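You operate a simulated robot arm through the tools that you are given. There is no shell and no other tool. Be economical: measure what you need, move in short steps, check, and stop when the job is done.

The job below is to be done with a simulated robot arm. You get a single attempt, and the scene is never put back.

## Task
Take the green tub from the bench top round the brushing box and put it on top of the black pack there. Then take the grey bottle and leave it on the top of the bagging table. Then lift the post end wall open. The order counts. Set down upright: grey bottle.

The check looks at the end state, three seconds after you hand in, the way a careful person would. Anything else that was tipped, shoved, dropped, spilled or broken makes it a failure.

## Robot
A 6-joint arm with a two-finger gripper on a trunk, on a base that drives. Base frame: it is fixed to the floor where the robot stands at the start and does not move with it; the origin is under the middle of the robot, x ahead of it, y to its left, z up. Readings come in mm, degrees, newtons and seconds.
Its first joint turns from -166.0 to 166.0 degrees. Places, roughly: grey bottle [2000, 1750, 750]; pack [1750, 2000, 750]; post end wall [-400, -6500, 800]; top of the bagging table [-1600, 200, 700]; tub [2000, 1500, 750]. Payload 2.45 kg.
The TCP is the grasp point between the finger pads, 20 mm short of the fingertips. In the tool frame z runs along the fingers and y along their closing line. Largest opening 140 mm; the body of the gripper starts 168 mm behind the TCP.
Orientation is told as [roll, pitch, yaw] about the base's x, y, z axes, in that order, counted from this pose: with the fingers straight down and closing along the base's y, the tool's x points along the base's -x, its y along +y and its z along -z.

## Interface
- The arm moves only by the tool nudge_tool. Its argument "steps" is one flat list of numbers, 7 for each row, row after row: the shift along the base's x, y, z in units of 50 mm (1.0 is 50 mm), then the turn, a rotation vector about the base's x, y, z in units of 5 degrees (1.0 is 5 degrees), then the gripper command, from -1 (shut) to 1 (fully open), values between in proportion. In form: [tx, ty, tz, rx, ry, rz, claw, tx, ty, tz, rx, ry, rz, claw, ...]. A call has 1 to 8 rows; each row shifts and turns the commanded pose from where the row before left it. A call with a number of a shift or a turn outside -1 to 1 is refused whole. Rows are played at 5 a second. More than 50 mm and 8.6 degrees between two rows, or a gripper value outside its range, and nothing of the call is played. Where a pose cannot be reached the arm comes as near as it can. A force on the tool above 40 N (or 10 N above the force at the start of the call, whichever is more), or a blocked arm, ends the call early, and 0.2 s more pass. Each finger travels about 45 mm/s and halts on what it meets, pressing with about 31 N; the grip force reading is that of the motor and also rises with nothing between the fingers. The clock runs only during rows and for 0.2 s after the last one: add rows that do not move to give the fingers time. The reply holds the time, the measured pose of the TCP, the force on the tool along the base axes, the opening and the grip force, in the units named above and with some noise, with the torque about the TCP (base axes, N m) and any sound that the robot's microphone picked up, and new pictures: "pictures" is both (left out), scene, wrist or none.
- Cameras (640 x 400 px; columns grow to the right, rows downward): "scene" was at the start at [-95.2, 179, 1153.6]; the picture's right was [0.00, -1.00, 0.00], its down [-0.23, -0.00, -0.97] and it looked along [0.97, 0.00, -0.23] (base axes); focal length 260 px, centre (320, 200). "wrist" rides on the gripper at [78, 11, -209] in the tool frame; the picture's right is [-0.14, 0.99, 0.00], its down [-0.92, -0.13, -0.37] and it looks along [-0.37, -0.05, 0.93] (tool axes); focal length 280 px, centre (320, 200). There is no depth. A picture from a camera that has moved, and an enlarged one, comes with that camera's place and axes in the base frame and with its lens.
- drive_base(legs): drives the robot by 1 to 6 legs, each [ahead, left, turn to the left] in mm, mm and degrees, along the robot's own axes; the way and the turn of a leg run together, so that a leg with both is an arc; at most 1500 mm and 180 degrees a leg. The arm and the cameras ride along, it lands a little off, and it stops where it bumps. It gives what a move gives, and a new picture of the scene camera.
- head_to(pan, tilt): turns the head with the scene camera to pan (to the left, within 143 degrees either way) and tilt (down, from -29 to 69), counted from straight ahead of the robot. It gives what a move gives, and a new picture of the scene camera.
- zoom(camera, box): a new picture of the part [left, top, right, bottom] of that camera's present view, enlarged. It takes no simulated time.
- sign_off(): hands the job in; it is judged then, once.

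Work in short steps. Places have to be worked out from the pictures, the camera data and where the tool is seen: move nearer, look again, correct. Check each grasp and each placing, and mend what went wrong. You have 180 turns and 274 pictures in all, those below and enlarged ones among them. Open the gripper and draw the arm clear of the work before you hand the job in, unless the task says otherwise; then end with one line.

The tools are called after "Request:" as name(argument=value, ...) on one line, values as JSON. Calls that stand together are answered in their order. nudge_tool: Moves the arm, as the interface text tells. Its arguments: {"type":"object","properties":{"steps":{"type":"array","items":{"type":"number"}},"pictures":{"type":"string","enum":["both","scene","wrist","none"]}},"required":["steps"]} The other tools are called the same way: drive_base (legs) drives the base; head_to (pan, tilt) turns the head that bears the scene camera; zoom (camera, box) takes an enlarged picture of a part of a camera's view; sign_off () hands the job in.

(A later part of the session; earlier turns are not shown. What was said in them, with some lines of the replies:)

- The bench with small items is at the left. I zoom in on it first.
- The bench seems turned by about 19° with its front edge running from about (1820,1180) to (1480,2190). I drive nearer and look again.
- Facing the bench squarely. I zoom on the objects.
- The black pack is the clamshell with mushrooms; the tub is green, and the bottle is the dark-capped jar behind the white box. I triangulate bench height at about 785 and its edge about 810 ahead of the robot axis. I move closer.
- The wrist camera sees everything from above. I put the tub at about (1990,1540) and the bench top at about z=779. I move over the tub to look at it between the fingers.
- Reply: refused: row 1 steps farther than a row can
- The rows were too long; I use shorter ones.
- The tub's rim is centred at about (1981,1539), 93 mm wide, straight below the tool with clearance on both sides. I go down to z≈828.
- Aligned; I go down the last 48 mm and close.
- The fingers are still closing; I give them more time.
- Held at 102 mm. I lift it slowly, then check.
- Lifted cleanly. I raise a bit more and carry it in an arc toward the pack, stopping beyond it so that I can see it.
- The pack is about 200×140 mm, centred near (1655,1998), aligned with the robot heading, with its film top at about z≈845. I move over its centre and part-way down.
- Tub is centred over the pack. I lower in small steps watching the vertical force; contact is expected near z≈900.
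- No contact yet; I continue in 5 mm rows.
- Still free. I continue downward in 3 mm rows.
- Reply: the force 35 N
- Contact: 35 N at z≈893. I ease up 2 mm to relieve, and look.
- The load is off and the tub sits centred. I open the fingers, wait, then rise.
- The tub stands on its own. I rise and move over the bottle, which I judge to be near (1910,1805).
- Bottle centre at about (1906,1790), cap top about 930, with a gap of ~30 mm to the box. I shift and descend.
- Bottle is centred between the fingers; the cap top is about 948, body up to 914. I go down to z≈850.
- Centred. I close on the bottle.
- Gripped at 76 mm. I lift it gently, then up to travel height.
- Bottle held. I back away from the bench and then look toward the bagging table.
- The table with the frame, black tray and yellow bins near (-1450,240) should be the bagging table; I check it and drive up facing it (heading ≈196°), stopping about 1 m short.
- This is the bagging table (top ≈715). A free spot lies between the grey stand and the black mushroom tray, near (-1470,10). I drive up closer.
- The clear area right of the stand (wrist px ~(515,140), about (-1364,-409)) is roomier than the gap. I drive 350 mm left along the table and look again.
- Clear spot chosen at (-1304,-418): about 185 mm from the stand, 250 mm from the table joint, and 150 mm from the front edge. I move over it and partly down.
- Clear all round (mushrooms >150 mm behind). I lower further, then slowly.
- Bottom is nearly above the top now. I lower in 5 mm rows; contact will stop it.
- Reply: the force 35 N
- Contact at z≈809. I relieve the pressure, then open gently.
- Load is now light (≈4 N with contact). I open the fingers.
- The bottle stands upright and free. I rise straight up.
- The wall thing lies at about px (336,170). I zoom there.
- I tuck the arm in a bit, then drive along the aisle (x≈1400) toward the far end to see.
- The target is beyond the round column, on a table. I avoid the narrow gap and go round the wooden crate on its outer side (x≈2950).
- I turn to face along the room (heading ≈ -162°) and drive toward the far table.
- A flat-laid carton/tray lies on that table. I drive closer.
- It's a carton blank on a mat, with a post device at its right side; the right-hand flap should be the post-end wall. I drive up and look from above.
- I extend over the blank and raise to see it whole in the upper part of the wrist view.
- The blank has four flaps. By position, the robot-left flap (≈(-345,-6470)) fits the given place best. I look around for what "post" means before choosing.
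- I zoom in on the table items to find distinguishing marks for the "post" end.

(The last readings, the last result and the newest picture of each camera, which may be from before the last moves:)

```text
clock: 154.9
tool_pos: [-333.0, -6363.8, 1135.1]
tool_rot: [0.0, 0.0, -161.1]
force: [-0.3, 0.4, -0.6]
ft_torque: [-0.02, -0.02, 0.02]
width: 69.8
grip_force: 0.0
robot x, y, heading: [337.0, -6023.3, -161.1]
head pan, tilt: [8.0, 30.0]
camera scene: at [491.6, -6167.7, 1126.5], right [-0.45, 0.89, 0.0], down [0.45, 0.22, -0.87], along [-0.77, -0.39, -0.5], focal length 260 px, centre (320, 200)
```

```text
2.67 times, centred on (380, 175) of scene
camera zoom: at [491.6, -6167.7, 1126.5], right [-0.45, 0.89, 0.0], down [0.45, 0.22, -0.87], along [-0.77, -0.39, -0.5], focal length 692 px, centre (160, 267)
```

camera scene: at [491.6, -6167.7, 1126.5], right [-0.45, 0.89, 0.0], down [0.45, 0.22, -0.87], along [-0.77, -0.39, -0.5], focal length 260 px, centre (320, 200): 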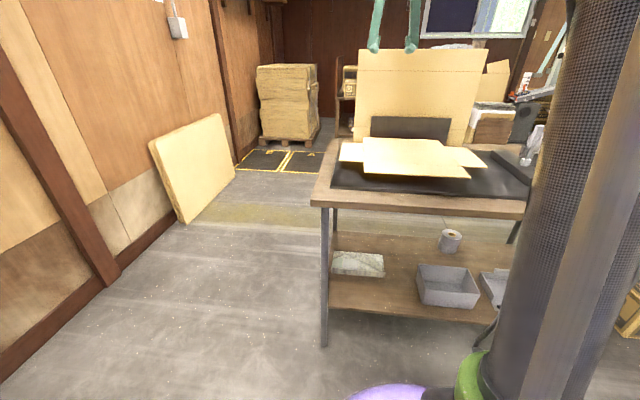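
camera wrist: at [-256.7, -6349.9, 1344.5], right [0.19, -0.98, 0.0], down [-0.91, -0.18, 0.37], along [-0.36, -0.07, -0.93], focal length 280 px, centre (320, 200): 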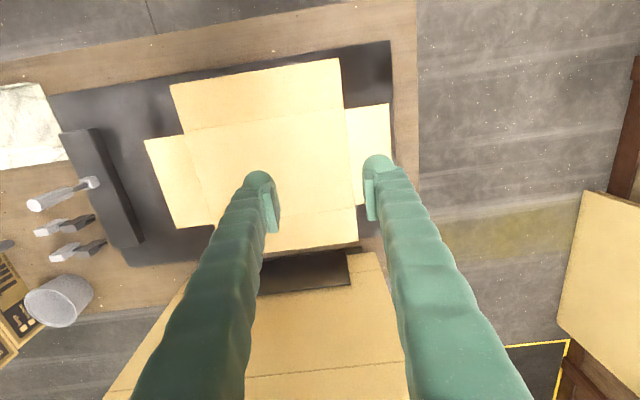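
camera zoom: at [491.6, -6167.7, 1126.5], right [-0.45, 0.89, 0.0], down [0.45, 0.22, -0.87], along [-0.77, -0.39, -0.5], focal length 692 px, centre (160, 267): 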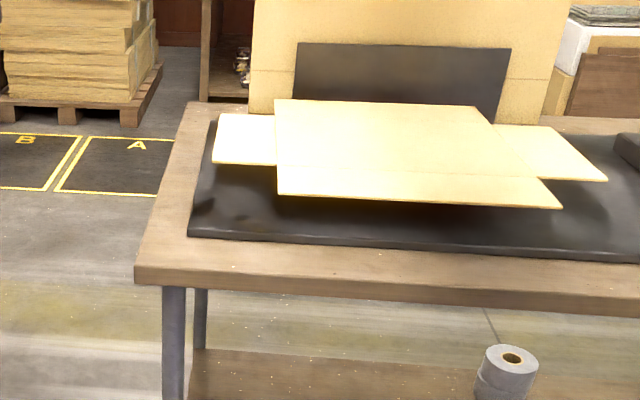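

Semantics and coordinates differ, so I inspect each end flap closely with the wrist camera, the left one first.

Request:
nudge_tool(steps=[-0.35, -0.6, -0.6, 0, 0, 0, -1, -0.35, -0.6, -0.6, 0, 0, 0, -1, -0.35, -0.6, -0.6, 0, 0, 0, -1, -0.35, -0.6, -0.6, 0, 0, 0, -1, 0, 0, 0, 0, 0, 0, -1, 0, 0, 0, 0, 0, 0, -1], pictures="both")

Request:
zoom(camera="wrist", box=[160, 0, 480, 200])

```text
clock: 156.3
tool_pos: [-404.2, -6485.5, 1014.5]
tool_rot: [0.0, 0.0, -161.2]
force: [0.7, -0.4, 0.0]
ft_torque: [-0.01, 0.02, 0.02]
width: 0.0
grip_force: 29.3
robot x, y, heading: [334.1, -6027.6, -161.3]
head pan, tilt: [8.0, 30.0]
camera scene: at [491.6, -6167.7, 1126.4], right [-0.45, 0.89, 0.0], down [0.45, 0.23, -0.87], along [-0.77, -0.39, -0.5], focal length 260 px, centre (320, 200)
camera wrist: at [-327.3, -6470.5, 1223.3], right [0.19, -0.98, 0.0], down [-0.91, -0.17, 0.37], along [-0.36, -0.07, -0.93], focal length 280 px, centre (320, 200)
```

scene: 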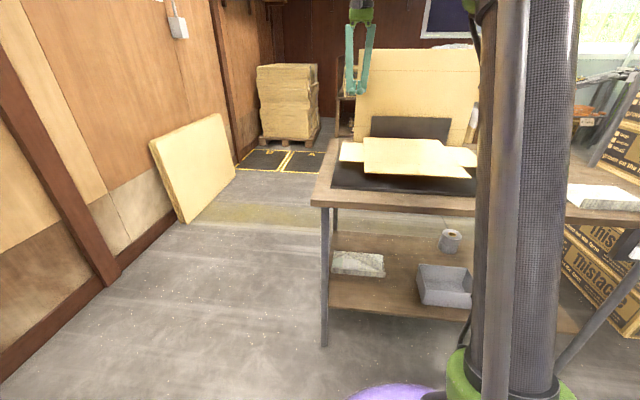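
wrist: 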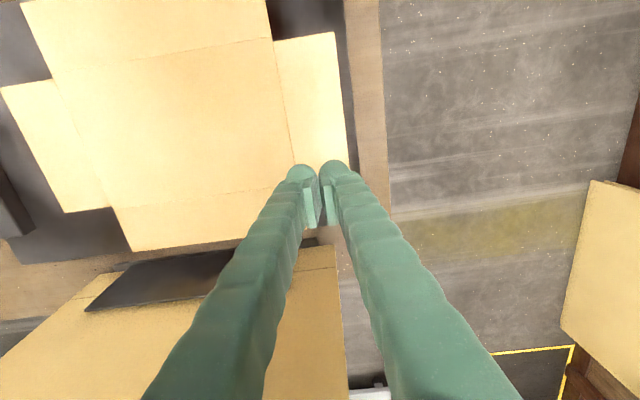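

```text
2.00 times, centred on (320, 100) of wrist
camera zoom: at [-327.3, -6470.5, 1223.3], right [0.19, -0.98, 0.0], down [-0.91, -0.17, 0.37], along [-0.36, -0.07, -0.93], focal length 561 px, centre (320, 400)
```

zoom: 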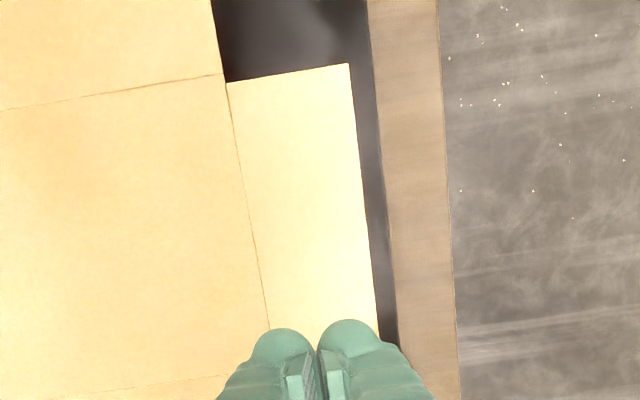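

Measured more exactly, the left flap's centre is (-358,-6471,810), which rounds exactly to the given place (-400,-6500,800); the right one would be (-500,-6100). So the left flap it is. It stands ~40 mm clear of the mat, hinge running forward, so I will straddle its front edge with the fingers pointing forward and roll. I back off first and begin turning the tool.

Request:
drive_base(legs=[[-450, 0, 0]])

Request:
nudge_tool(steps=[0, 0, 0, -0.975, 0.484, -0.769, 0, 0, 0, 0, -0.975, 0.484, -0.769, 0, 0, 0, 0, -0.975, 0.484, -0.769, 0, 0, 0, 0, -0.975, 0.484, -0.769, 0, 0, 0, 0, -0.975, 0.484, -0.769, 0, 0, 0, 0, -0.975, 0.484, -0.769, 0], pictures="scene")

```text
clock: 159.0
tool_pos: [21.7, -6334.7, 1014.2]
tool_rot: [0.0, -0.1, -161.8]
force: [-0.2, -0.7, 1.0]
ft_torque: [0.05, -0.01, 0.0]
width: 0.0
grip_force: 29.0
robot x, y, heading: [764.6, -5884.1, -162.0]
head pan, tilt: [8.0, 30.0]
camera scene: at [920.6, -6025.3, 1126.4], right [-0.44, 0.9, 0.0], down [0.45, 0.22, -0.87], along [-0.78, -0.38, -0.5], focal length 260 px, centre (320, 200)
```

scene: 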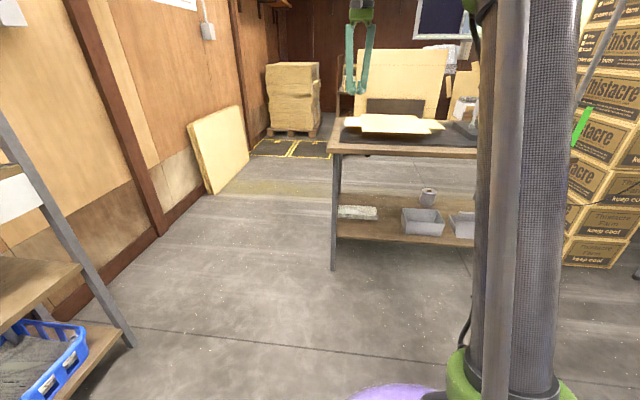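

```text
clock: 160.4
tool_pos: [22.0, -6335.1, 1014.9]
tool_rot: [28.1, -16.9, 170.0]
force: [0.9, 0.6, -0.8]
ft_torque: [-0.01, -0.02, -0.01]
width: 69.6
grip_force: 0.1
robot x, y, heading: [765.5, -5883.3, -161.7]
head pan, tilt: [8.0, 30.0]
camera scene: at [920.5, -6025.4, 1126.4], right [-0.44, 0.9, 0.0], down [0.45, 0.22, -0.87], along [-0.78, -0.38, -0.5], focal length 260 px, centre (320, 200)
```

scene: 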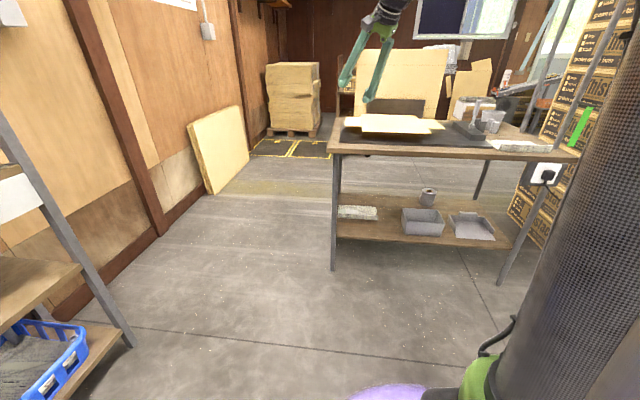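

The turn works. I continue with the remaining 80°.

Request:
nudge_tool(steps=[0, 0, 0, -0.975, 0.484, -0.769, 0, 0, 0, 0, -0.975, 0.484, -0.769, 0, 0, 0, 0, -0.975, 0.484, -0.769, 0, 0, 0, 0, -0.975, 0.484, -0.769, 0, 0, 0, 0, -0.975, 0.484, -0.769, 0, 0, 0, 0, -0.975, 0.484, -0.769, 0], pictures="none")

Request:
nudge_tool(steps=[0, 0, 0, -0.975, 0.484, -0.769, 0, 0, 0, 0, -0.975, 0.484, -0.769, 0, 0, 0, 0, -0.975, 0.484, -0.769, 0, 0, 0, 0, -0.975, 0.484, -0.769, 0, 0, 0, 0, -0.975, 0.484, -0.769, 0, 0, 0, 0, -0.975, 0.484, -0.769, 0, 0, 0, 0, 0, 0, 0, 0], pictures="both")

```text
clock: 161.8
tool_pos: [21.6, -6335.0, 1015.2]
tool_rot: [62.1, -16.7, 136.3]
force: [0.3, 0.3, 0.2]
ft_torque: [0.0, 0.0, 0.02]
width: 70.1
grip_force: 0.0
robot x, y, heading: [762.7, -5881.8, -162.0]
head pan, tilt: [8.0, 30.0]
```

```text
clock: 163.4
tool_pos: [18.4, -6332.3, 1015.2]
tool_rot: [87.4, -0.5, 109.1]
force: [-0.7, -0.3, 1.0]
ft_torque: [0.0, -0.01, 0.03]
width: 69.8
grip_force: 0.1
out of reach, approached as far as the arm can: row 6
robot x, y, heading: [765.2, -5882.4, -161.6]
head pan, tilt: [8.0, 30.0]
camera scene: at [920.7, -6025.3, 1126.4], right [-0.44, 0.9, 0.0], down [0.45, 0.22, -0.87], along [-0.78, -0.38, -0.5], focal length 260 px, centre (320, 200)
camera wrist: at [240.7, -6337.2, 1033.9], right [-0.08, 0.11, 0.99], down [0.05, 0.99, -0.1], along [-1.0, 0.04, -0.09], focal length 280 px, centre (320, 200)
```

scene: 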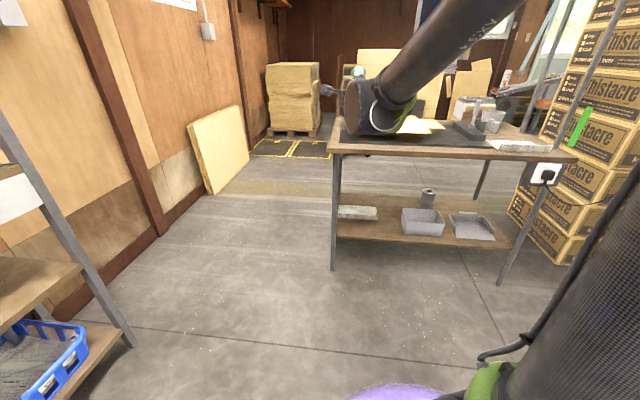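
wrist: 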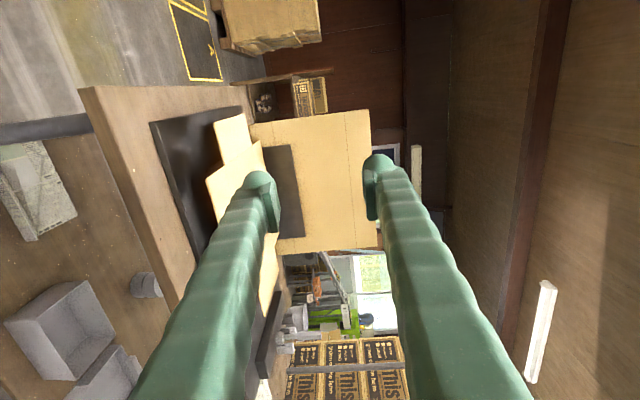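

The tool now points forward, closing vertically (a few degrees short). I can lift the flap with closed fingers beneath it without rolling further. I zoom in on the side-on wrist view to measure the gap beneath the flap.

Request:
zoom(camera="wrist", box=[80, 70, 320, 220])

Request:
zoom(camera="scene", box=[310, 80, 470, 180])

```text
2.67 times, centred on (200, 145) of wrist
camera zoom: at [240.7, -6337.2, 1033.9], right [-0.08, 0.11, 0.99], down [0.05, 0.99, -0.1], along [-1.0, 0.04, -0.09], focal length 748 px, centre (640, 347)
```

zoom: 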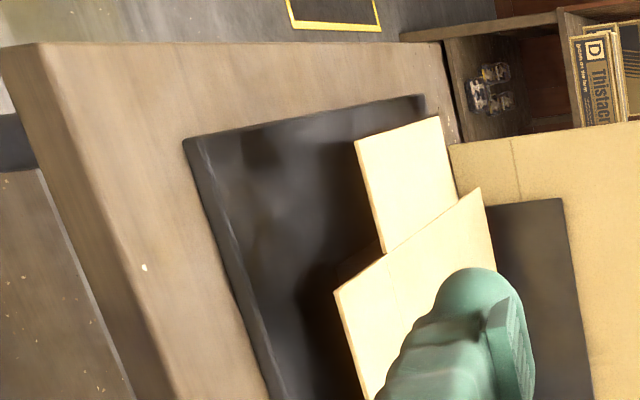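

```text
4.00 times, centred on (390, 130) of scene
camera zoom: at [920.7, -6025.3, 1126.4], right [-0.44, 0.9, 0.0], down [0.45, 0.22, -0.87], along [-0.78, -0.38, -0.5], focal length 1038 px, centre (40, 480)
```

zoom: 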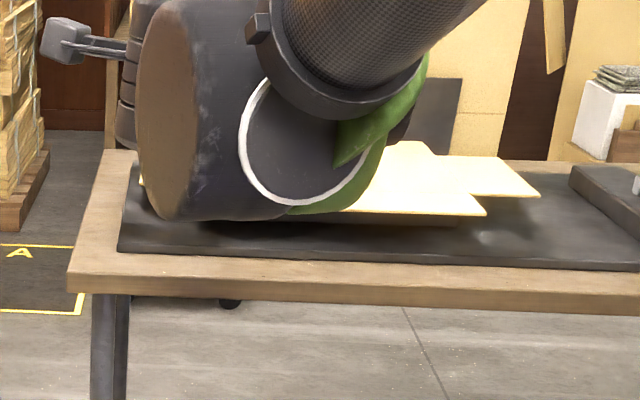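

Measured: flap z≈811, mat top z≈763 → about 44 mm gap. I close the gripper and pitch the tool to point 25° below horizontal so the body clears the table, then drive up.

Request:
nudge_tool(steps=[0, 0, 0, 0.319, -0.948, 0, -1, 0, 0, 0, 0.319, -0.948, 0, -1, 0, 0, 0, 0.319, -0.948, 0, -1, 0, 0, 0, 0.319, -0.948, 0, -1, 0, 0, 0, 0.319, -0.948, 0, -1, 0, 0, 0, 0, 0, 0, -1], pictures="none")

Request:
drive_base(legs=[[300, 0, 0]])

Request:
zoom(camera="wrist", box=[0, 0, 640, 400])

```text
clock: 164.8
tool_pos: [18.9, -6330.5, 1014.7]
tool_rot: [64.9, 0.5, 108.4]
force: [-0.9, 0.1, -0.1]
ft_torque: [0.02, -0.02, 0.04]
width: 0.1
grip_force: 29.3
robot x, y, heading: [767.3, -5884.4, -161.6]
head pan, tilt: [8.0, 30.0]
```

```text
clock: 166.9
tool_pos: [-261.8, -6422.3, 1014.8]
tool_rot: [65.0, 0.4, 108.4]
force: [-0.2, 0.0, -0.6]
ft_torque: [0.03, 0.03, -0.04]
width: 0.0
grip_force: 29.0
robot x, y, heading: [484.6, -5973.0, -161.6]
head pan, tilt: [8.0, 30.0]
camera scene: at [641.3, -6117.3, 1126.4], right [-0.44, 0.9, 0.0], down [0.45, 0.22, -0.87], along [-0.78, -0.38, -0.5], focal length 260 px, centre (320, 200)
```

scene: 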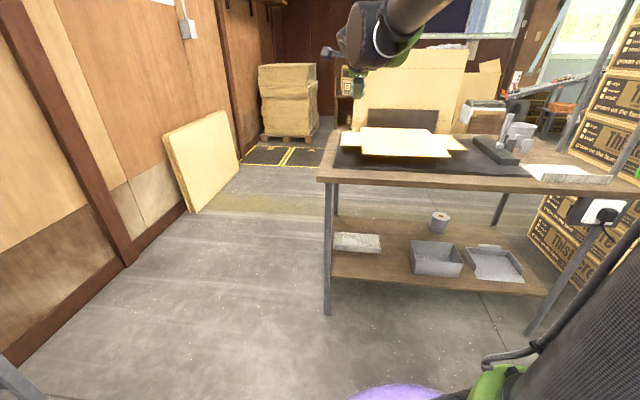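

```text
1.00 times, centred on (320, 200) of wrist (not enlarged: the box is as wide or as high as the picture)
camera zoom: at [-61.6, -6437.9, 1112.8], right [-0.44, 0.0, 0.9], down [0.08, 1.0, 0.03], along [-0.89, 0.09, -0.44], focal length 280 px, centre (320, 200)
```

zoom: 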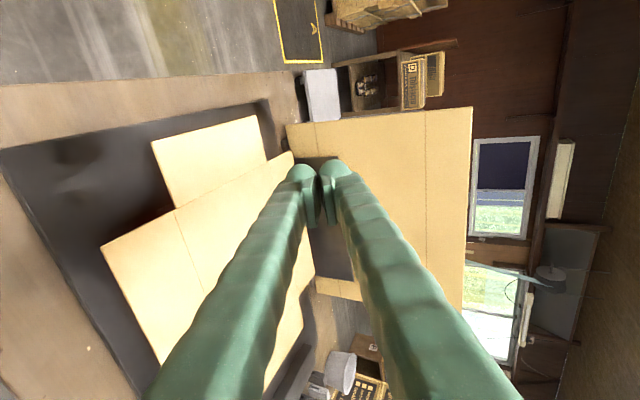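

Geometry confirmed. I move to a pre-position 60 mm short of the flap's front edge and descend part-way.

Request:
nudge_tool(steps=[0.7, -0.1, 0, 0, 0, 0, -1, 0.7, -0.1, 0, 0, 0, 0, -1, 0, 0, -0.8, 0, 0, 0, -1, 0, 0, -0.8, 0, 0, 0, -1, 0, 0, -0.8, 0, 0, 0, -1, 0, 0, -0.6, 0, 0, 0, -1, 0, 0, 0, 0, 0, 0, -1], pictures="both")

```text
clock: 168.5
tool_pos: [-188.8, -6432.6, 862.9]
tool_rot: [65.0, 0.4, 108.3]
force: [-0.2, 0.1, -0.8]
ft_torque: [-0.02, -0.02, -0.02]
width: 0.1
grip_force: 29.4
robot x, y, heading: [484.8, -5973.9, -161.9]
head pan, tilt: [8.0, 30.0]
camera scene: at [641.3, -6117.3, 1126.4], right [-0.44, 0.9, 0.0], down [0.45, 0.22, -0.87], along [-0.78, -0.38, -0.5], focal length 260 px, centre (320, 200)
camera wrist: at [9.5, -6447.6, 961.7], right [-0.44, 0.0, 0.9], down [0.08, 1.0, 0.03], along [-0.89, 0.09, -0.44], focal length 280 px, centre (320, 200)
```

scene: 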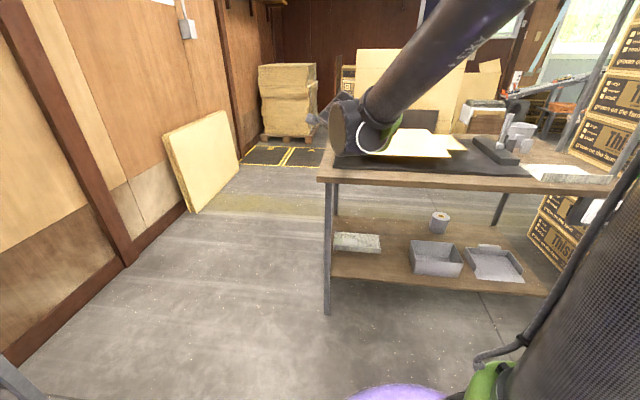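
wrist: 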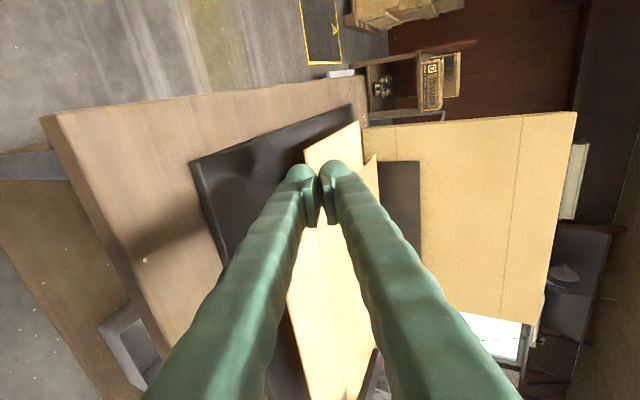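

Still clear. I descend to z≈789 in front of the flap.

Request:
nudge_tool(steps=[0, 0, -0.5, 0, 0, 0, -1, 0, 0, -0.5, 0, 0, 0, -1, 0, 0, -0.3, 0, 0, 0, -1, 0, 0, -0.18, 0, 0, 0, -1, 0, 0, 0, 0, 0, 0, -1], pictures="both")

Request:
zoom(camera="wrist", box=[240, 90, 400, 210])

Request:
zoom(camera="scene", box=[310, 90, 470, 190])

```text
clock: 169.4
tool_pos: [-190.2, -6434.5, 798.8]
tool_rot: [65.3, 0.2, 108.5]
force: [10.1, 6.2, 31.8]
ft_torque: [0.28, -0.28, 0.0]
width: 0.0
grip_force: 29.5
robot x, y, heading: [486.3, -5972.6, -161.8]
head pan, tilt: [8.0, 30.0]
stopped in row 4: the force on the tool passed its limit at 60 N (the readings are from after the stop); the commanded pose is now the measured one
camera scene: at [642.5, -6116.5, 1126.4], right [-0.44, 0.9, 0.0], down [0.45, 0.22, -0.87], along [-0.78, -0.38, -0.5], focal length 260 px, centre (320, 200)
camera wrist: at [9.4, -6448.3, 895.8], right [-0.44, 0.0, 0.9], down [0.08, 1.0, 0.03], along [-0.9, 0.08, -0.43], focal length 280 px, centre (320, 200)
```

scene: 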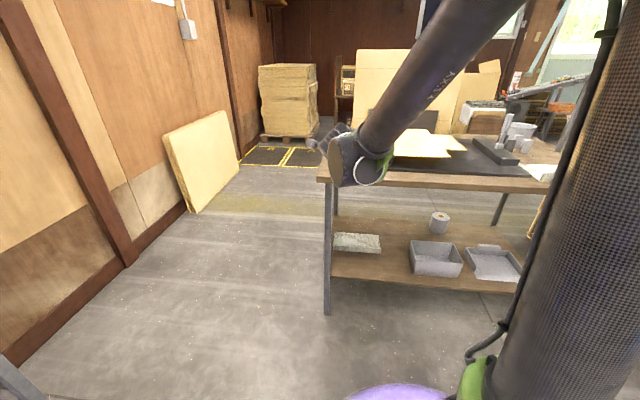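
wrist: 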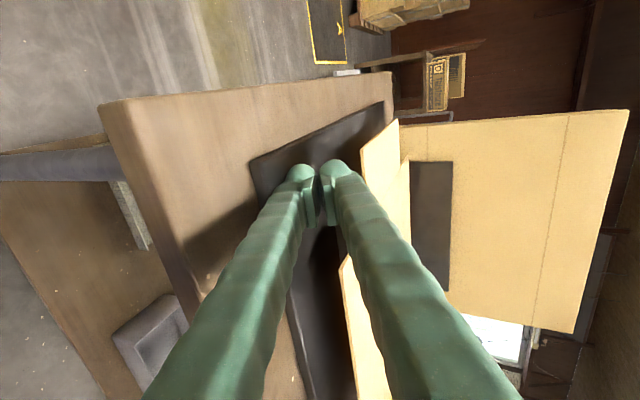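

```text
3.33 times, centred on (320, 150) of wrist
camera zoom: at [9.4, -6448.3, 895.8], right [-0.44, 0.0, 0.9], down [0.08, 1.0, 0.03], along [-0.9, 0.08, -0.43], focal length 935 px, centre (320, 367)
```

zoom: 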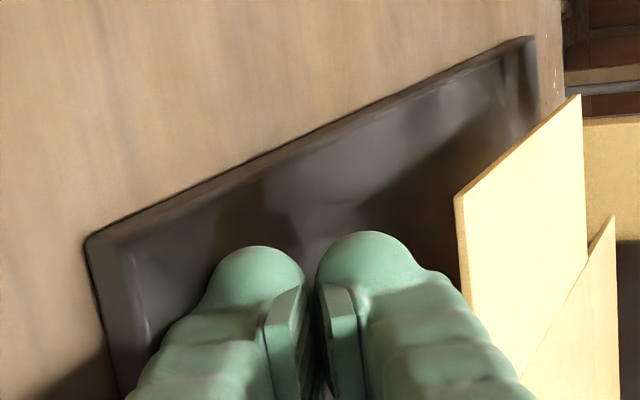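

```text
4.00 times, centred on (390, 140) of scene
camera zoom: at [642.5, -6116.5, 1126.4], right [-0.44, 0.9, 0.0], down [0.45, 0.22, -0.87], along [-0.78, -0.38, -0.5], focal length 1038 px, centre (40, 440)
```

zoom: 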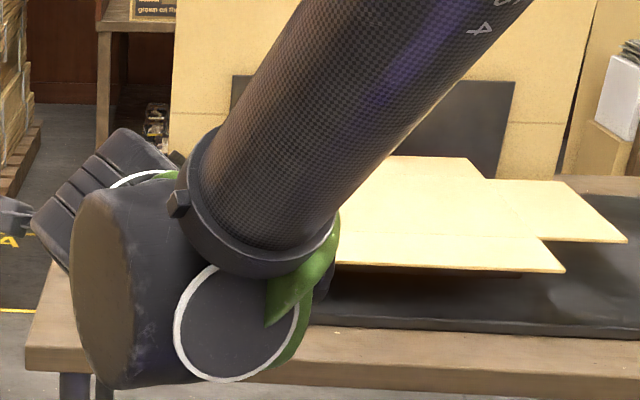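

The closed fingertips touched the mat (their tips are bulkier than assumed, ~46 mm together), so they can't go under closed. I raise and open fully, so that only the lower finger (≈22 mm) goes under the flap, with the upper finger far above it.

Request:
nudge_tool(steps=[0, 0, 0.6, 0, 0, 0, -1, 0, 0, 0.8, 0, 0, 0, -1, 0, 0, 0, 0, 0, 0, 1, 0, 0, 0, 0, 0, 0, 1, 0, 0, 0, 0, 0, 0, 1, 0, 0, 0, 0, 0, 0, 1, 0, 0, 0, 0, 0, 0, 1, 0, 0, 0, 0, 0, 0, 1], pictures="none")

Request:
nudge_tool(steps=[0, 0, 0, 0, 0, 0, 1, 0, 0, 0, 0, 0, 0, 1, 0, 0, 0, 0, 0, 0, 1], pictures="both")

Request:
zoom(camera="wrist", box=[160, 60, 480, 260])

```text
clock: 171.2
tool_pos: [-190.2, -6434.4, 867.3]
tool_rot: [65.3, 0.3, 108.5]
force: [1.1, -1.0, 0.1]
ft_torque: [0.0, -0.02, -0.01]
width: 124.0
grip_force: 0.0
robot x, y, heading: [485.5, -5977.3, -161.9]
head pan, tilt: [8.0, 30.0]
```

```text
clock: 172.0
tool_pos: [-190.1, -6432.4, 868.1]
tool_rot: [65.3, 0.3, 108.5]
force: [0.5, -0.5, 0.9]
ft_torque: [0.04, 0.04, 0.03]
width: 140.0
grip_force: 0.0
robot x, y, heading: [484.4, -5971.9, -161.9]
head pan, tilt: [8.0, 30.0]
camera scene: at [641.2, -6117.3, 1126.4], right [-0.44, 0.9, 0.0], down [0.45, 0.22, -0.87], along [-0.78, -0.38, -0.5], focal length 260 px, centre (320, 200)
camera wrist: at [8.4, -6448.2, 965.0], right [-0.44, 0.0, 0.9], down [0.08, 1.0, 0.03], along [-0.9, 0.08, -0.44], focal length 280 px, centre (320, 200)
```

scene: 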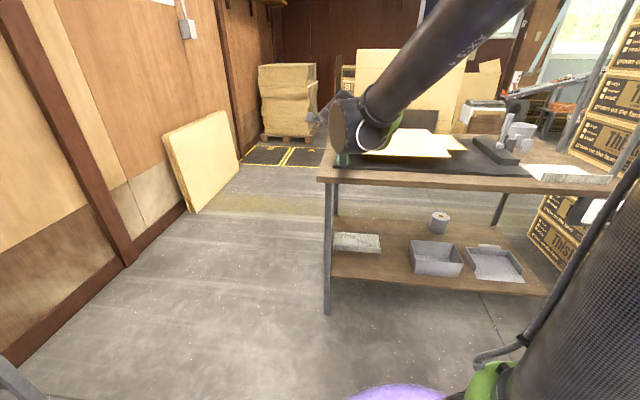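
wrist: 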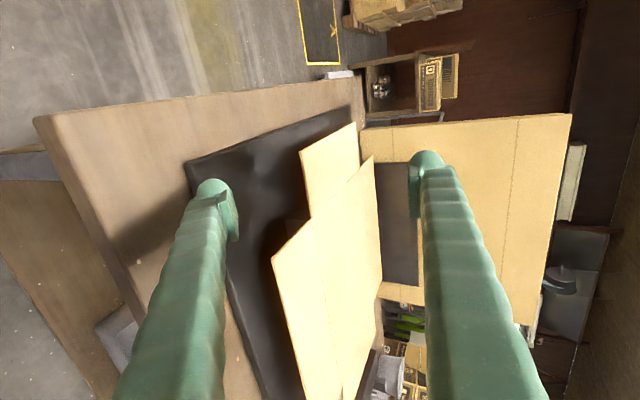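

```text
2.00 times, centred on (320, 160) of wrist
camera zoom: at [8.4, -6448.2, 965.0], right [-0.44, 0.0, 0.9], down [0.08, 1.0, 0.03], along [-0.9, 0.08, -0.44], focal length 561 px, centre (320, 280)
```

zoom: 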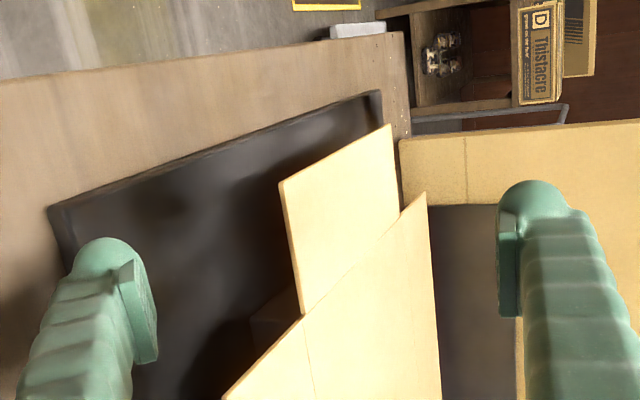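

I lower to z≈862 and advance the lower finger toward/under the flap, checking midway.

Request:
nudge_tool(steps=[0, 0, -0.12, 0, 0, 0, 1, -0.5, -0.165, 0, 0, 0, 0, 1, -0.5, -0.165, 0, 0, 0, 0, 1, -0.4, -0.13, 0, 0, 0, 0, 1, 0, 0, 0, 0, 0, 0, 1], pictures="wrist")

Request:
zoom(camera="wrist", box=[160, 60, 480, 260])

```text
clock: 173.2
tool_pos: [-261.9, -6457.4, 860.7]
tool_rot: [65.4, 0.2, 108.4]
force: [-0.5, -0.2, -0.1]
ft_torque: [-0.02, -0.02, 0.02]
width: 139.9
grip_force: 0.0
robot x, y, heading: [486.9, -5974.1, -161.9]
head pan, tilt: [8.0, 30.0]
camera wrist: at [-61.5, -6471.3, 959.0], right [-0.44, 0.0, 0.9], down [0.08, 1.0, 0.03], along [-0.9, 0.08, -0.44], focal length 280 px, centre (320, 200)
```

wrist: 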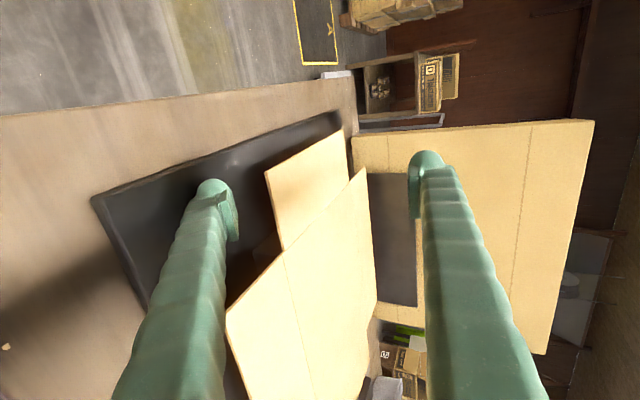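

```text
2.00 times, centred on (320, 160) of wrist
camera zoom: at [-61.5, -6471.3, 959.0], right [-0.44, 0.0, 0.9], down [0.08, 1.0, 0.03], along [-0.9, 0.08, -0.44], focal length 561 px, centre (320, 280)
```

zoom: 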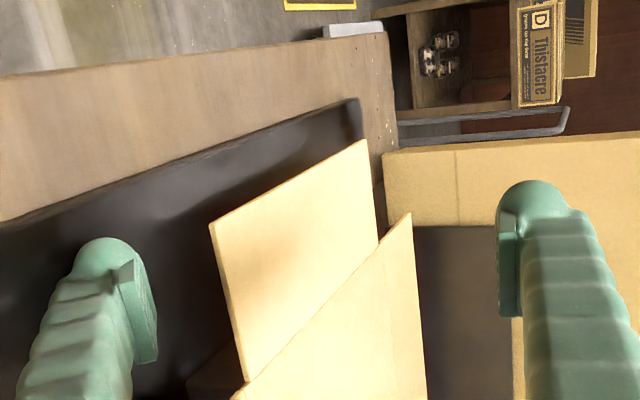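

Request:
nudge_tool(steps=[-0.3, -0.1, 0, 0, 0, 0, 1, -0.33, -0.11, 0, 0, 0, 0, 1, 0, 0, 0, 0, 0, 0, 1], pictures="wrist")

Request:
zoom(camera="wrist", box=[160, 60, 480, 260])

```text
clock: 174.0
tool_pos: [-293.7, -6467.5, 860.4]
tool_rot: [65.3, 0.2, 108.5]
force: [-0.6, 0.2, -0.2]
ft_torque: [-0.02, -0.01, -0.02]
width: 139.8
grip_force: 0.1
robot x, y, heading: [486.2, -5973.8, -162.1]
head pan, tilt: [8.0, 30.0]
camera wrist: at [-93.6, -6481.9, 957.6], right [-0.44, 0.0, 0.9], down [0.08, 1.0, 0.03], along [-0.9, 0.08, -0.44], focal length 280 px, centre (320, 200)
```

wrist: 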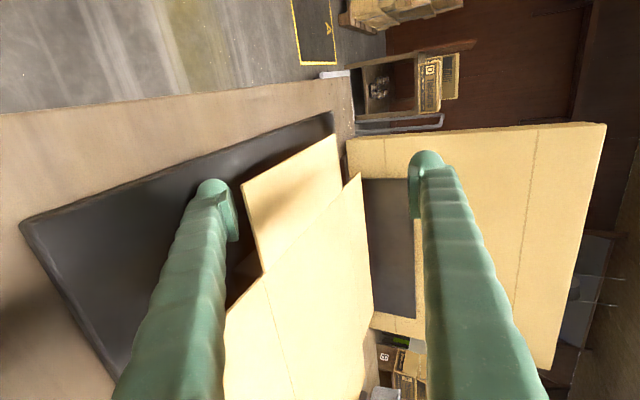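

```text
2.00 times, centred on (320, 160) of wrist
camera zoom: at [-93.6, -6481.9, 957.6], right [-0.44, 0.0, 0.9], down [0.08, 1.0, 0.03], along [-0.9, 0.08, -0.44], focal length 561 px, centre (320, 280)
```

zoom: 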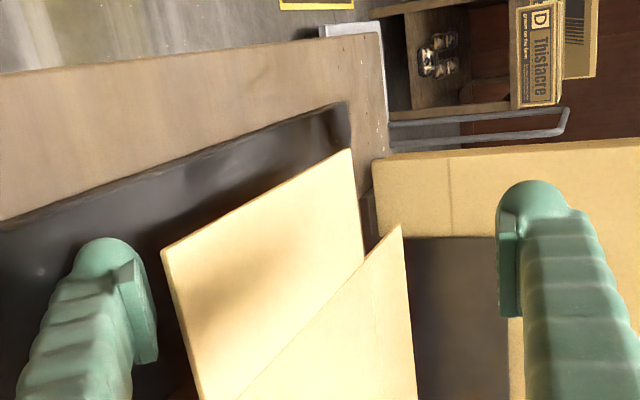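

By geometry the lower fingertip is ~15–20 mm under the flap's front edge. I go 8 mm further in, then lift in small steps and watch.

Request:
nudge_tool(steps=[-0.15, -0.05, 0, 0, 0, 0, 1, 0, 0, 0.2, 0, 0, 0, 1, 0, 0, 0.2, 0, 0, 0, 1, 0, 0, 0.2, 0, 0, 0, 1, 0, 0, 0, 0, 0, 0, 1], pictures="wrist")

Request:
zoom(camera="wrist", box=[160, 60, 480, 260])

```text
clock: 175.2
tool_pos: [-300.0, -6469.0, 890.1]
tool_rot: [65.3, 0.4, 108.6]
force: [0.8, 0.1, -0.3]
ft_torque: [0.0, -0.02, -0.01]
width: 139.8
grip_force: 0.0
robot x, y, heading: [484.3, -5972.1, -161.8]
head pan, tilt: [8.0, 30.0]
camera wrist: at [-100.8, -6484.6, 988.1], right [-0.44, 0.0, 0.9], down [0.08, 1.0, 0.03], along [-0.9, 0.08, -0.44], focal length 280 px, centre (320, 200)
```

wrist: 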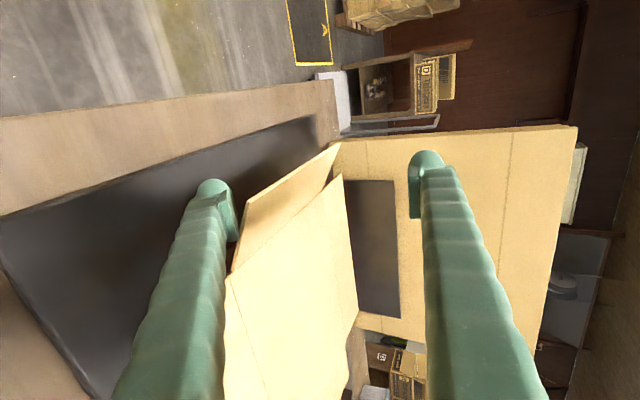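

```text
2.00 times, centred on (320, 160) of wrist
camera zoom: at [-100.8, -6484.6, 988.1], right [-0.44, 0.0, 0.9], down [0.08, 1.0, 0.03], along [-0.9, 0.08, -0.44], focal length 561 px, centre (320, 280)
```

zoom: 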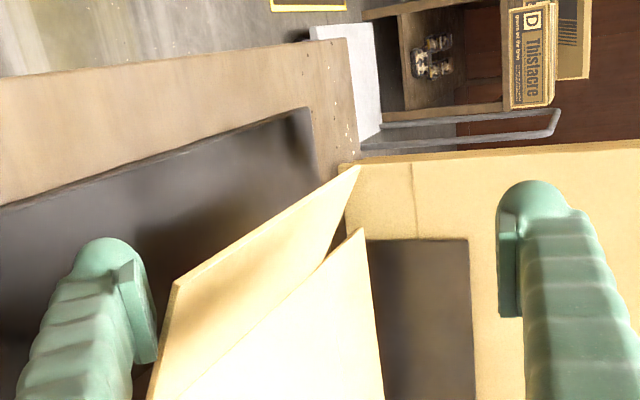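

The flap swings up on its hinge with almost no force. I follow the arc: up and to the right.

Request:
nudge_tool(steps=[-0.051, 0.152, 0.24, 0, 0, 0, 1, -0.061, 0.18, 0.14, 0, 0, 0, 1, 0, 0, 0, 0, 0, 0, 1], pictures="wrist")

Request:
zoom(camera="wrist", box=[160, 60, 480, 260])

```text
clock: 176.0
tool_pos: [-306.9, -6454.2, 909.8]
tool_rot: [65.3, 0.3, 108.6]
force: [-0.8, 0.1, 0.2]
ft_torque: [0.0, -0.02, 0.02]
width: 139.8
grip_force: 0.0
robot x, y, heading: [488.7, -5974.6, -161.9]
head pan, tilt: [8.0, 30.0]
camera wrist: at [-107.1, -6469.1, 1007.3], right [-0.44, 0.0, 0.9], down [0.08, 1.0, 0.03], along [-0.9, 0.08, -0.44], focal length 280 px, centre (320, 200)
```

wrist: 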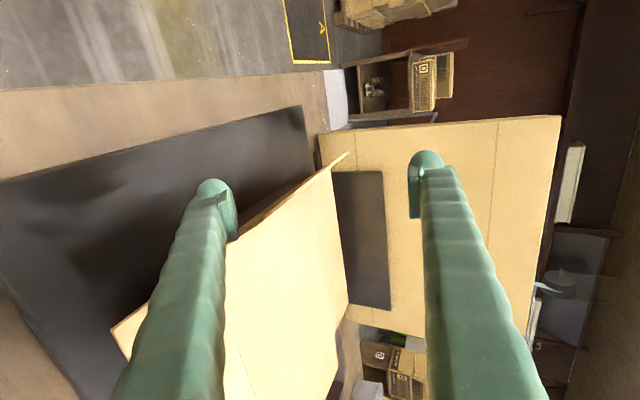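

```text
2.00 times, centred on (320, 160) of wrist
camera zoom: at [-107.1, -6469.1, 1007.3], right [-0.44, 0.0, 0.9], down [0.08, 1.0, 0.03], along [-0.9, 0.08, -0.44], focal length 561 px, centre (320, 280)
```

zoom: 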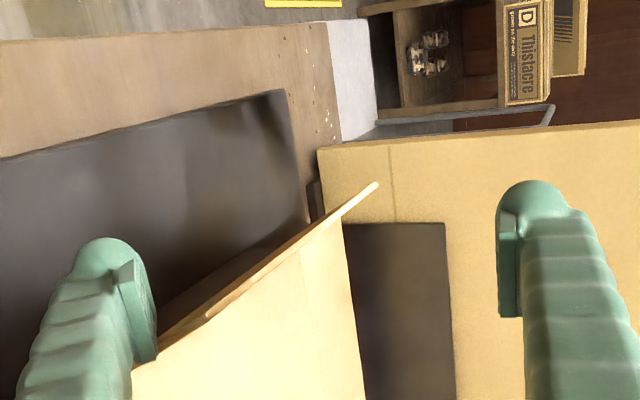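

Going well; I continue toward vertical.

Request:
nudge_tool(steps=[-0.07, 0.209, 0.09, 0, 0, 0, 1, -0.074, 0.22, 0.04, 0, 0, 0, 1, 0, 0, 0, 0, 0, 0, 1], pictures="both")

Request:
zoom(camera="wrist", box=[160, 60, 480, 260])

```text
clock: 176.8
tool_pos: [-313.5, -6434.9, 915.5]
tool_rot: [65.2, 0.3, 108.5]
force: [4.3, -11.5, -3.7]
ft_torque: [-0.92, -0.24, -0.44]
width: 140.3
grip_force: 0.1
robot x, y, heading: [486.6, -5973.8, -161.8]
head pan, tilt: [8.0, 30.0]
camera scene: at [641.4, -6117.8, 1126.4], right [-0.44, 0.9, 0.0], down [0.45, 0.22, -0.87], along [-0.78, -0.38, -0.5], focal length 260 px, centre (320, 200)
camera wrist: at [-113.7, -6449.1, 1013.8], right [-0.44, 0.0, 0.9], down [0.07, 1.0, 0.03], along [-0.9, 0.08, -0.44], focal length 280 px, centre (320, 200)
```

scene: 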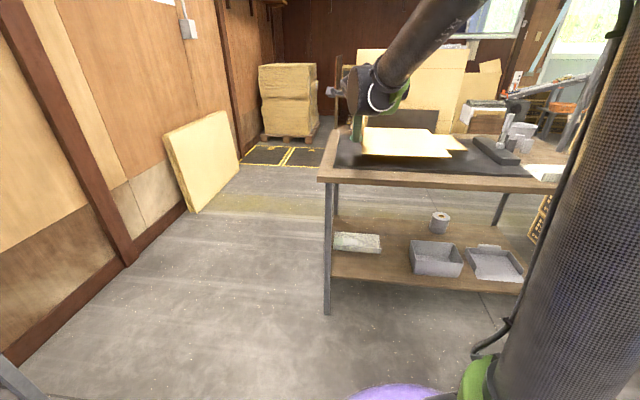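
wrist: 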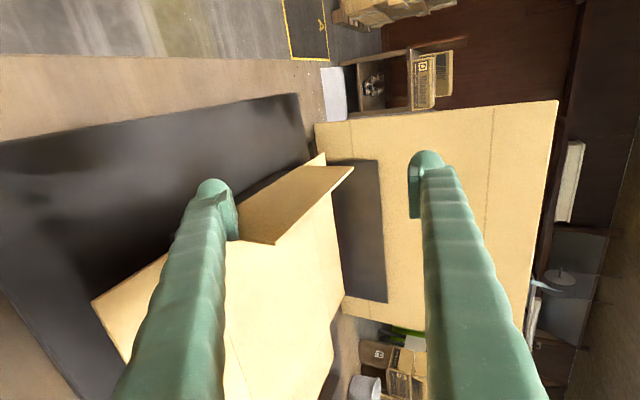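

```text
2.00 times, centred on (320, 160) of wrist
camera zoom: at [-113.7, -6449.1, 1013.8], right [-0.44, 0.0, 0.9], down [0.07, 1.0, 0.03], along [-0.9, 0.08, -0.44], focal length 561 px, centre (320, 280)
```

zoom: 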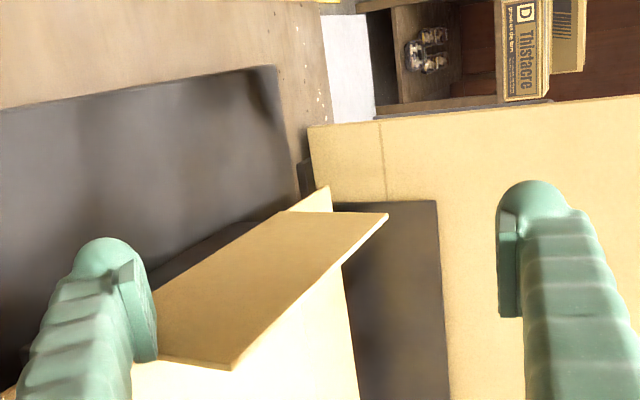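

The flap is now vertical (≈88–90°) and met its stop (12 N sideways). I move the finger away to the left and see whether it stays.

Request:
nudge_tool(steps=[0.03, -0.1, 0, 0, 0, 0, 1, 0.03, -0.1, 0, 0, 0, 0, 1, 0.03, -0.1, 0, 0, 0, 0, 1, 0, 0, 0, 0, 0, 0, 1, 0, 0, 0, 0, 0, 0, 1], pictures="wrist")

Request:
zoom(camera="wrist", box=[160, 60, 480, 260])

```text
clock: 178.0
tool_pos: [-308.3, -6447.2, 916.2]
tool_rot: [65.3, 0.3, 108.5]
force: [0.4, 0.0, 0.2]
ft_torque: [0.0, 0.03, -0.02]
width: 139.8
grip_force: 0.1
robot x, y, heading: [483.4, -5973.4, -161.8]
head pan, tilt: [8.0, 30.0]
camera wrist: at [-109.1, -6461.8, 1013.8], right [-0.44, 0.0, 0.9], down [0.08, 1.0, 0.03], along [-0.9, 0.08, -0.44], focal length 280 px, centre (320, 200)
```

wrist: 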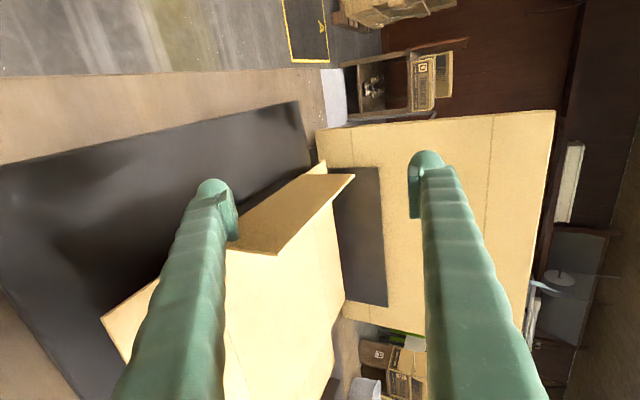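

```text
2.00 times, centred on (320, 160) of wrist
camera zoom: at [-109.1, -6461.8, 1013.8], right [-0.44, 0.0, 0.9], down [0.08, 1.0, 0.03], along [-0.9, 0.08, -0.44], focal length 561 px, centre (320, 280)
```

zoom: 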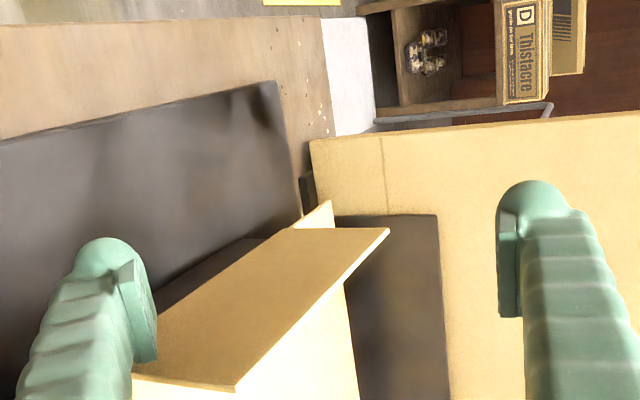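

It seems to stay or lean by only a few degrees. I draw further left to be sure.

Request:
nudge_tool(steps=[0.06, -0.19, 0, 0, 0, 0, 1, 0.06, -0.19, 0, 0, 0, 0, 1, 0, 0, 0, 0, 0, 0, 1, 0, 0, 0, 0, 0, 0, 1, 0, 0, 0, 0, 0, 0, 1, 0, 0, 0, 0, 0, 0, 1], pictures="wrist")

Request:
zoom(camera="wrist", box=[160, 60, 480, 260])

```text
clock: 179.4
tool_pos: [-302.2, -6465.5, 916.8]
tool_rot: [65.3, 0.3, 108.5]
force: [0.1, -0.3, 0.0]
ft_torque: [0.03, 0.01, 0.05]
width: 140.2
grip_force: 0.0
robot x, y, heading: [487.2, -5974.5, -161.9]
head pan, tilt: [8.0, 30.0]
camera wrist: at [-103.1, -6480.2, 1013.7], right [-0.44, 0.0, 0.9], down [0.08, 1.0, 0.03], along [-0.9, 0.08, -0.44], focal length 280 px, centre (320, 200)
```

wrist: 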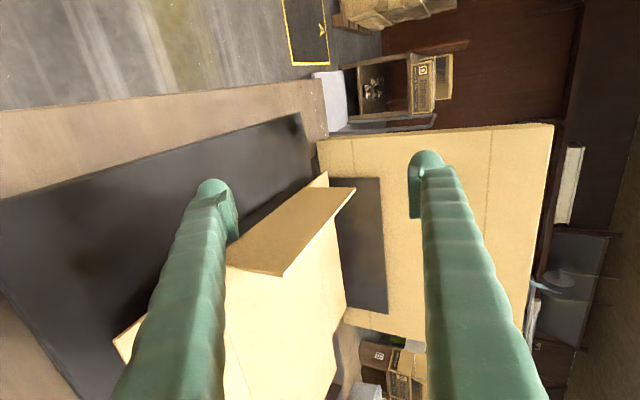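

```text
2.00 times, centred on (320, 160) of wrist
camera zoom: at [-103.1, -6480.2, 1013.7], right [-0.44, 0.0, 0.9], down [0.08, 1.0, 0.03], along [-0.9, 0.08, -0.44], focal length 561 px, centre (320, 280)
```

zoom: 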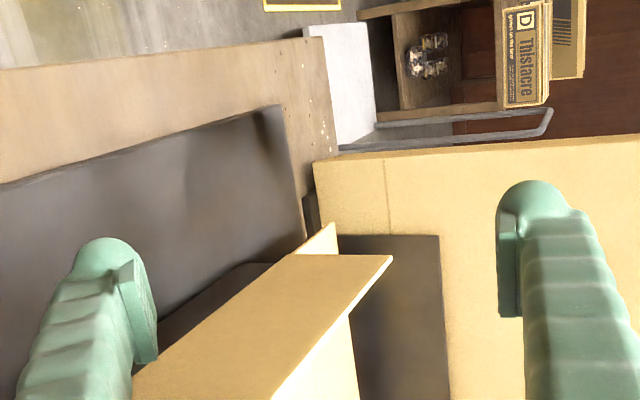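

The flap stands on its own at near vertical. I draw the arm straight back and up, clear of the work.

Request:
nudge_tool(steps=[0.8, 0.27, 0, 0, 0, 0, 1, 0.8, 0.27, 0, 0, 0, 0, 1, 0.8, 0.27, 0.2, 0, 0, 0, 1, 0.5, 0.17, 0.7, 0, 0, 0, 1, 0, 0, 0.9, 0, 0, 0, 1, 0, 0, 0, 0, 0, 0, 1], pictures="both")

Request:
zoom(camera="scene", box=[310, 90, 470, 190])

```text
clock: 180.8
tool_pos: [-155.0, -6417.0, 1006.6]
tool_rot: [65.3, 0.3, 108.5]
force: [0.7, -0.3, 0.5]
ft_torque: [0.02, 0.02, 0.01]
width: 140.1
grip_force: 0.1
robot x, y, heading: [486.9, -5971.4, -161.8]
head pan, tilt: [8.0, 30.0]
camera scene: at [641.2, -6117.3, 1126.4], right [-0.44, 0.9, 0.0], down [0.45, 0.22, -0.87], along [-0.78, -0.38, -0.5], focal length 260 px, centre (320, 200)
camera wrist: at [43.6, -6433.0, 1103.3], right [-0.44, 0.0, 0.9], down [0.08, 1.0, 0.03], along [-0.9, 0.08, -0.44], focal length 280 px, centre (320, 200)
```

scene: 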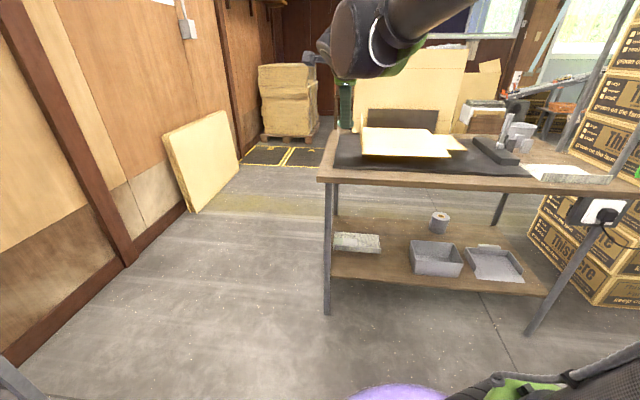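
wrist: 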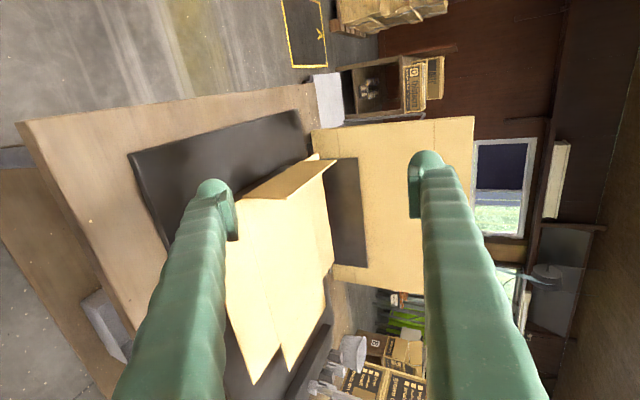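

```text
4.00 times, centred on (390, 140) of scene
camera zoom: at [641.2, -6117.3, 1126.4], right [-0.44, 0.9, 0.0], down [0.45, 0.22, -0.87], along [-0.78, -0.38, -0.5], focal length 1038 px, centre (40, 440)
```

zoom: 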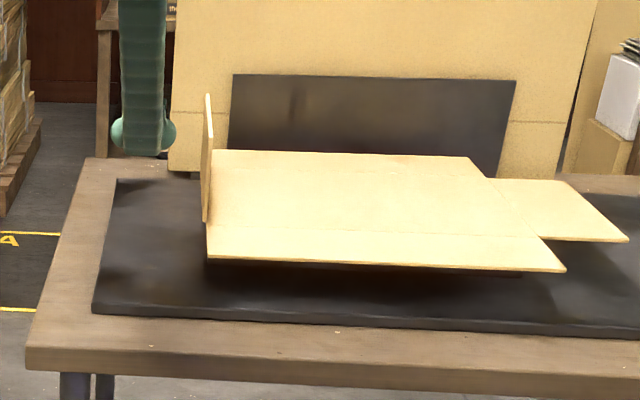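

The left end wall stands upright with nothing else disturbed. I back the robot away and take a last look.

Request:
drive_base(legs=[[-350, 0, 0]])

Request:
zoom(camera="scene", box=[300, 80, 500, 200])

```text
clock: 183.1
tool_pos: [183.8, -6307.7, 1005.2]
tool_rot: [65.3, 0.2, 108.7]
force: [-0.3, 0.5, 0.4]
ft_torque: [0.0, 0.02, 0.02]
width: 140.1
grip_force: 0.2
robot x, y, heading: [826.9, -5865.9, -161.5]
head pan, tilt: [8.0, 30.0]
camera scene: at [981.0, -6005.2, 1126.4], right [-0.44, 0.9, 0.0], down [0.45, 0.22, -0.87], along [-0.78, -0.38, -0.5], focal length 260 px, centre (320, 200)
```

scene: 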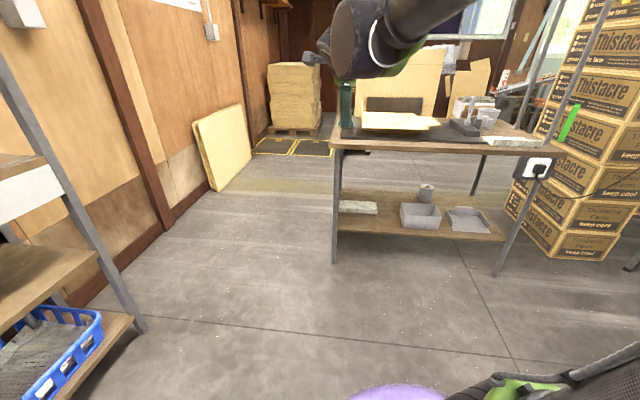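

```text
3.20 times, centred on (400, 140) of scene
camera zoom: at [981.0, -6005.2, 1126.4], right [-0.44, 0.9, 0.0], down [0.45, 0.22, -0.87], along [-0.78, -0.38, -0.5], focal length 830 px, centre (64, 392)
```

zoom: 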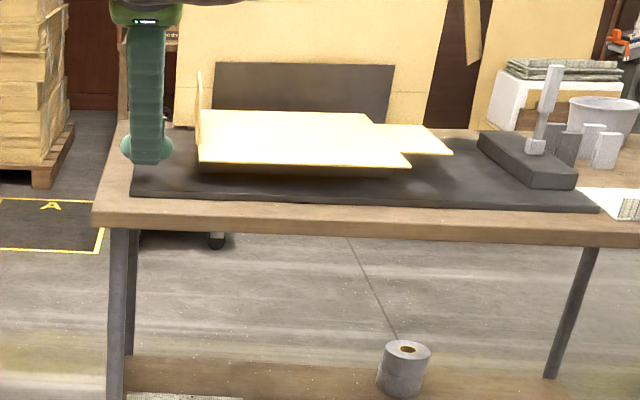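

The end wall stands upright on its own, and the gripper is open and clear. When I last looked, the tub was on the pack and the bottle was upright on the bagging table. I hand in.

Request:
sign_off()

```text
The job is handed in.
```

I did all three steps in order and handed the job in. The green tub is on top of the black pack, and the grey bottle stands upright on the bagging table. The carton's end wall is lifted to about 90° and stays up by itself; I took the left one (from the robot's side) as the post end wall because it matches the given coordinates, though the post-like things I saw are at the right end.
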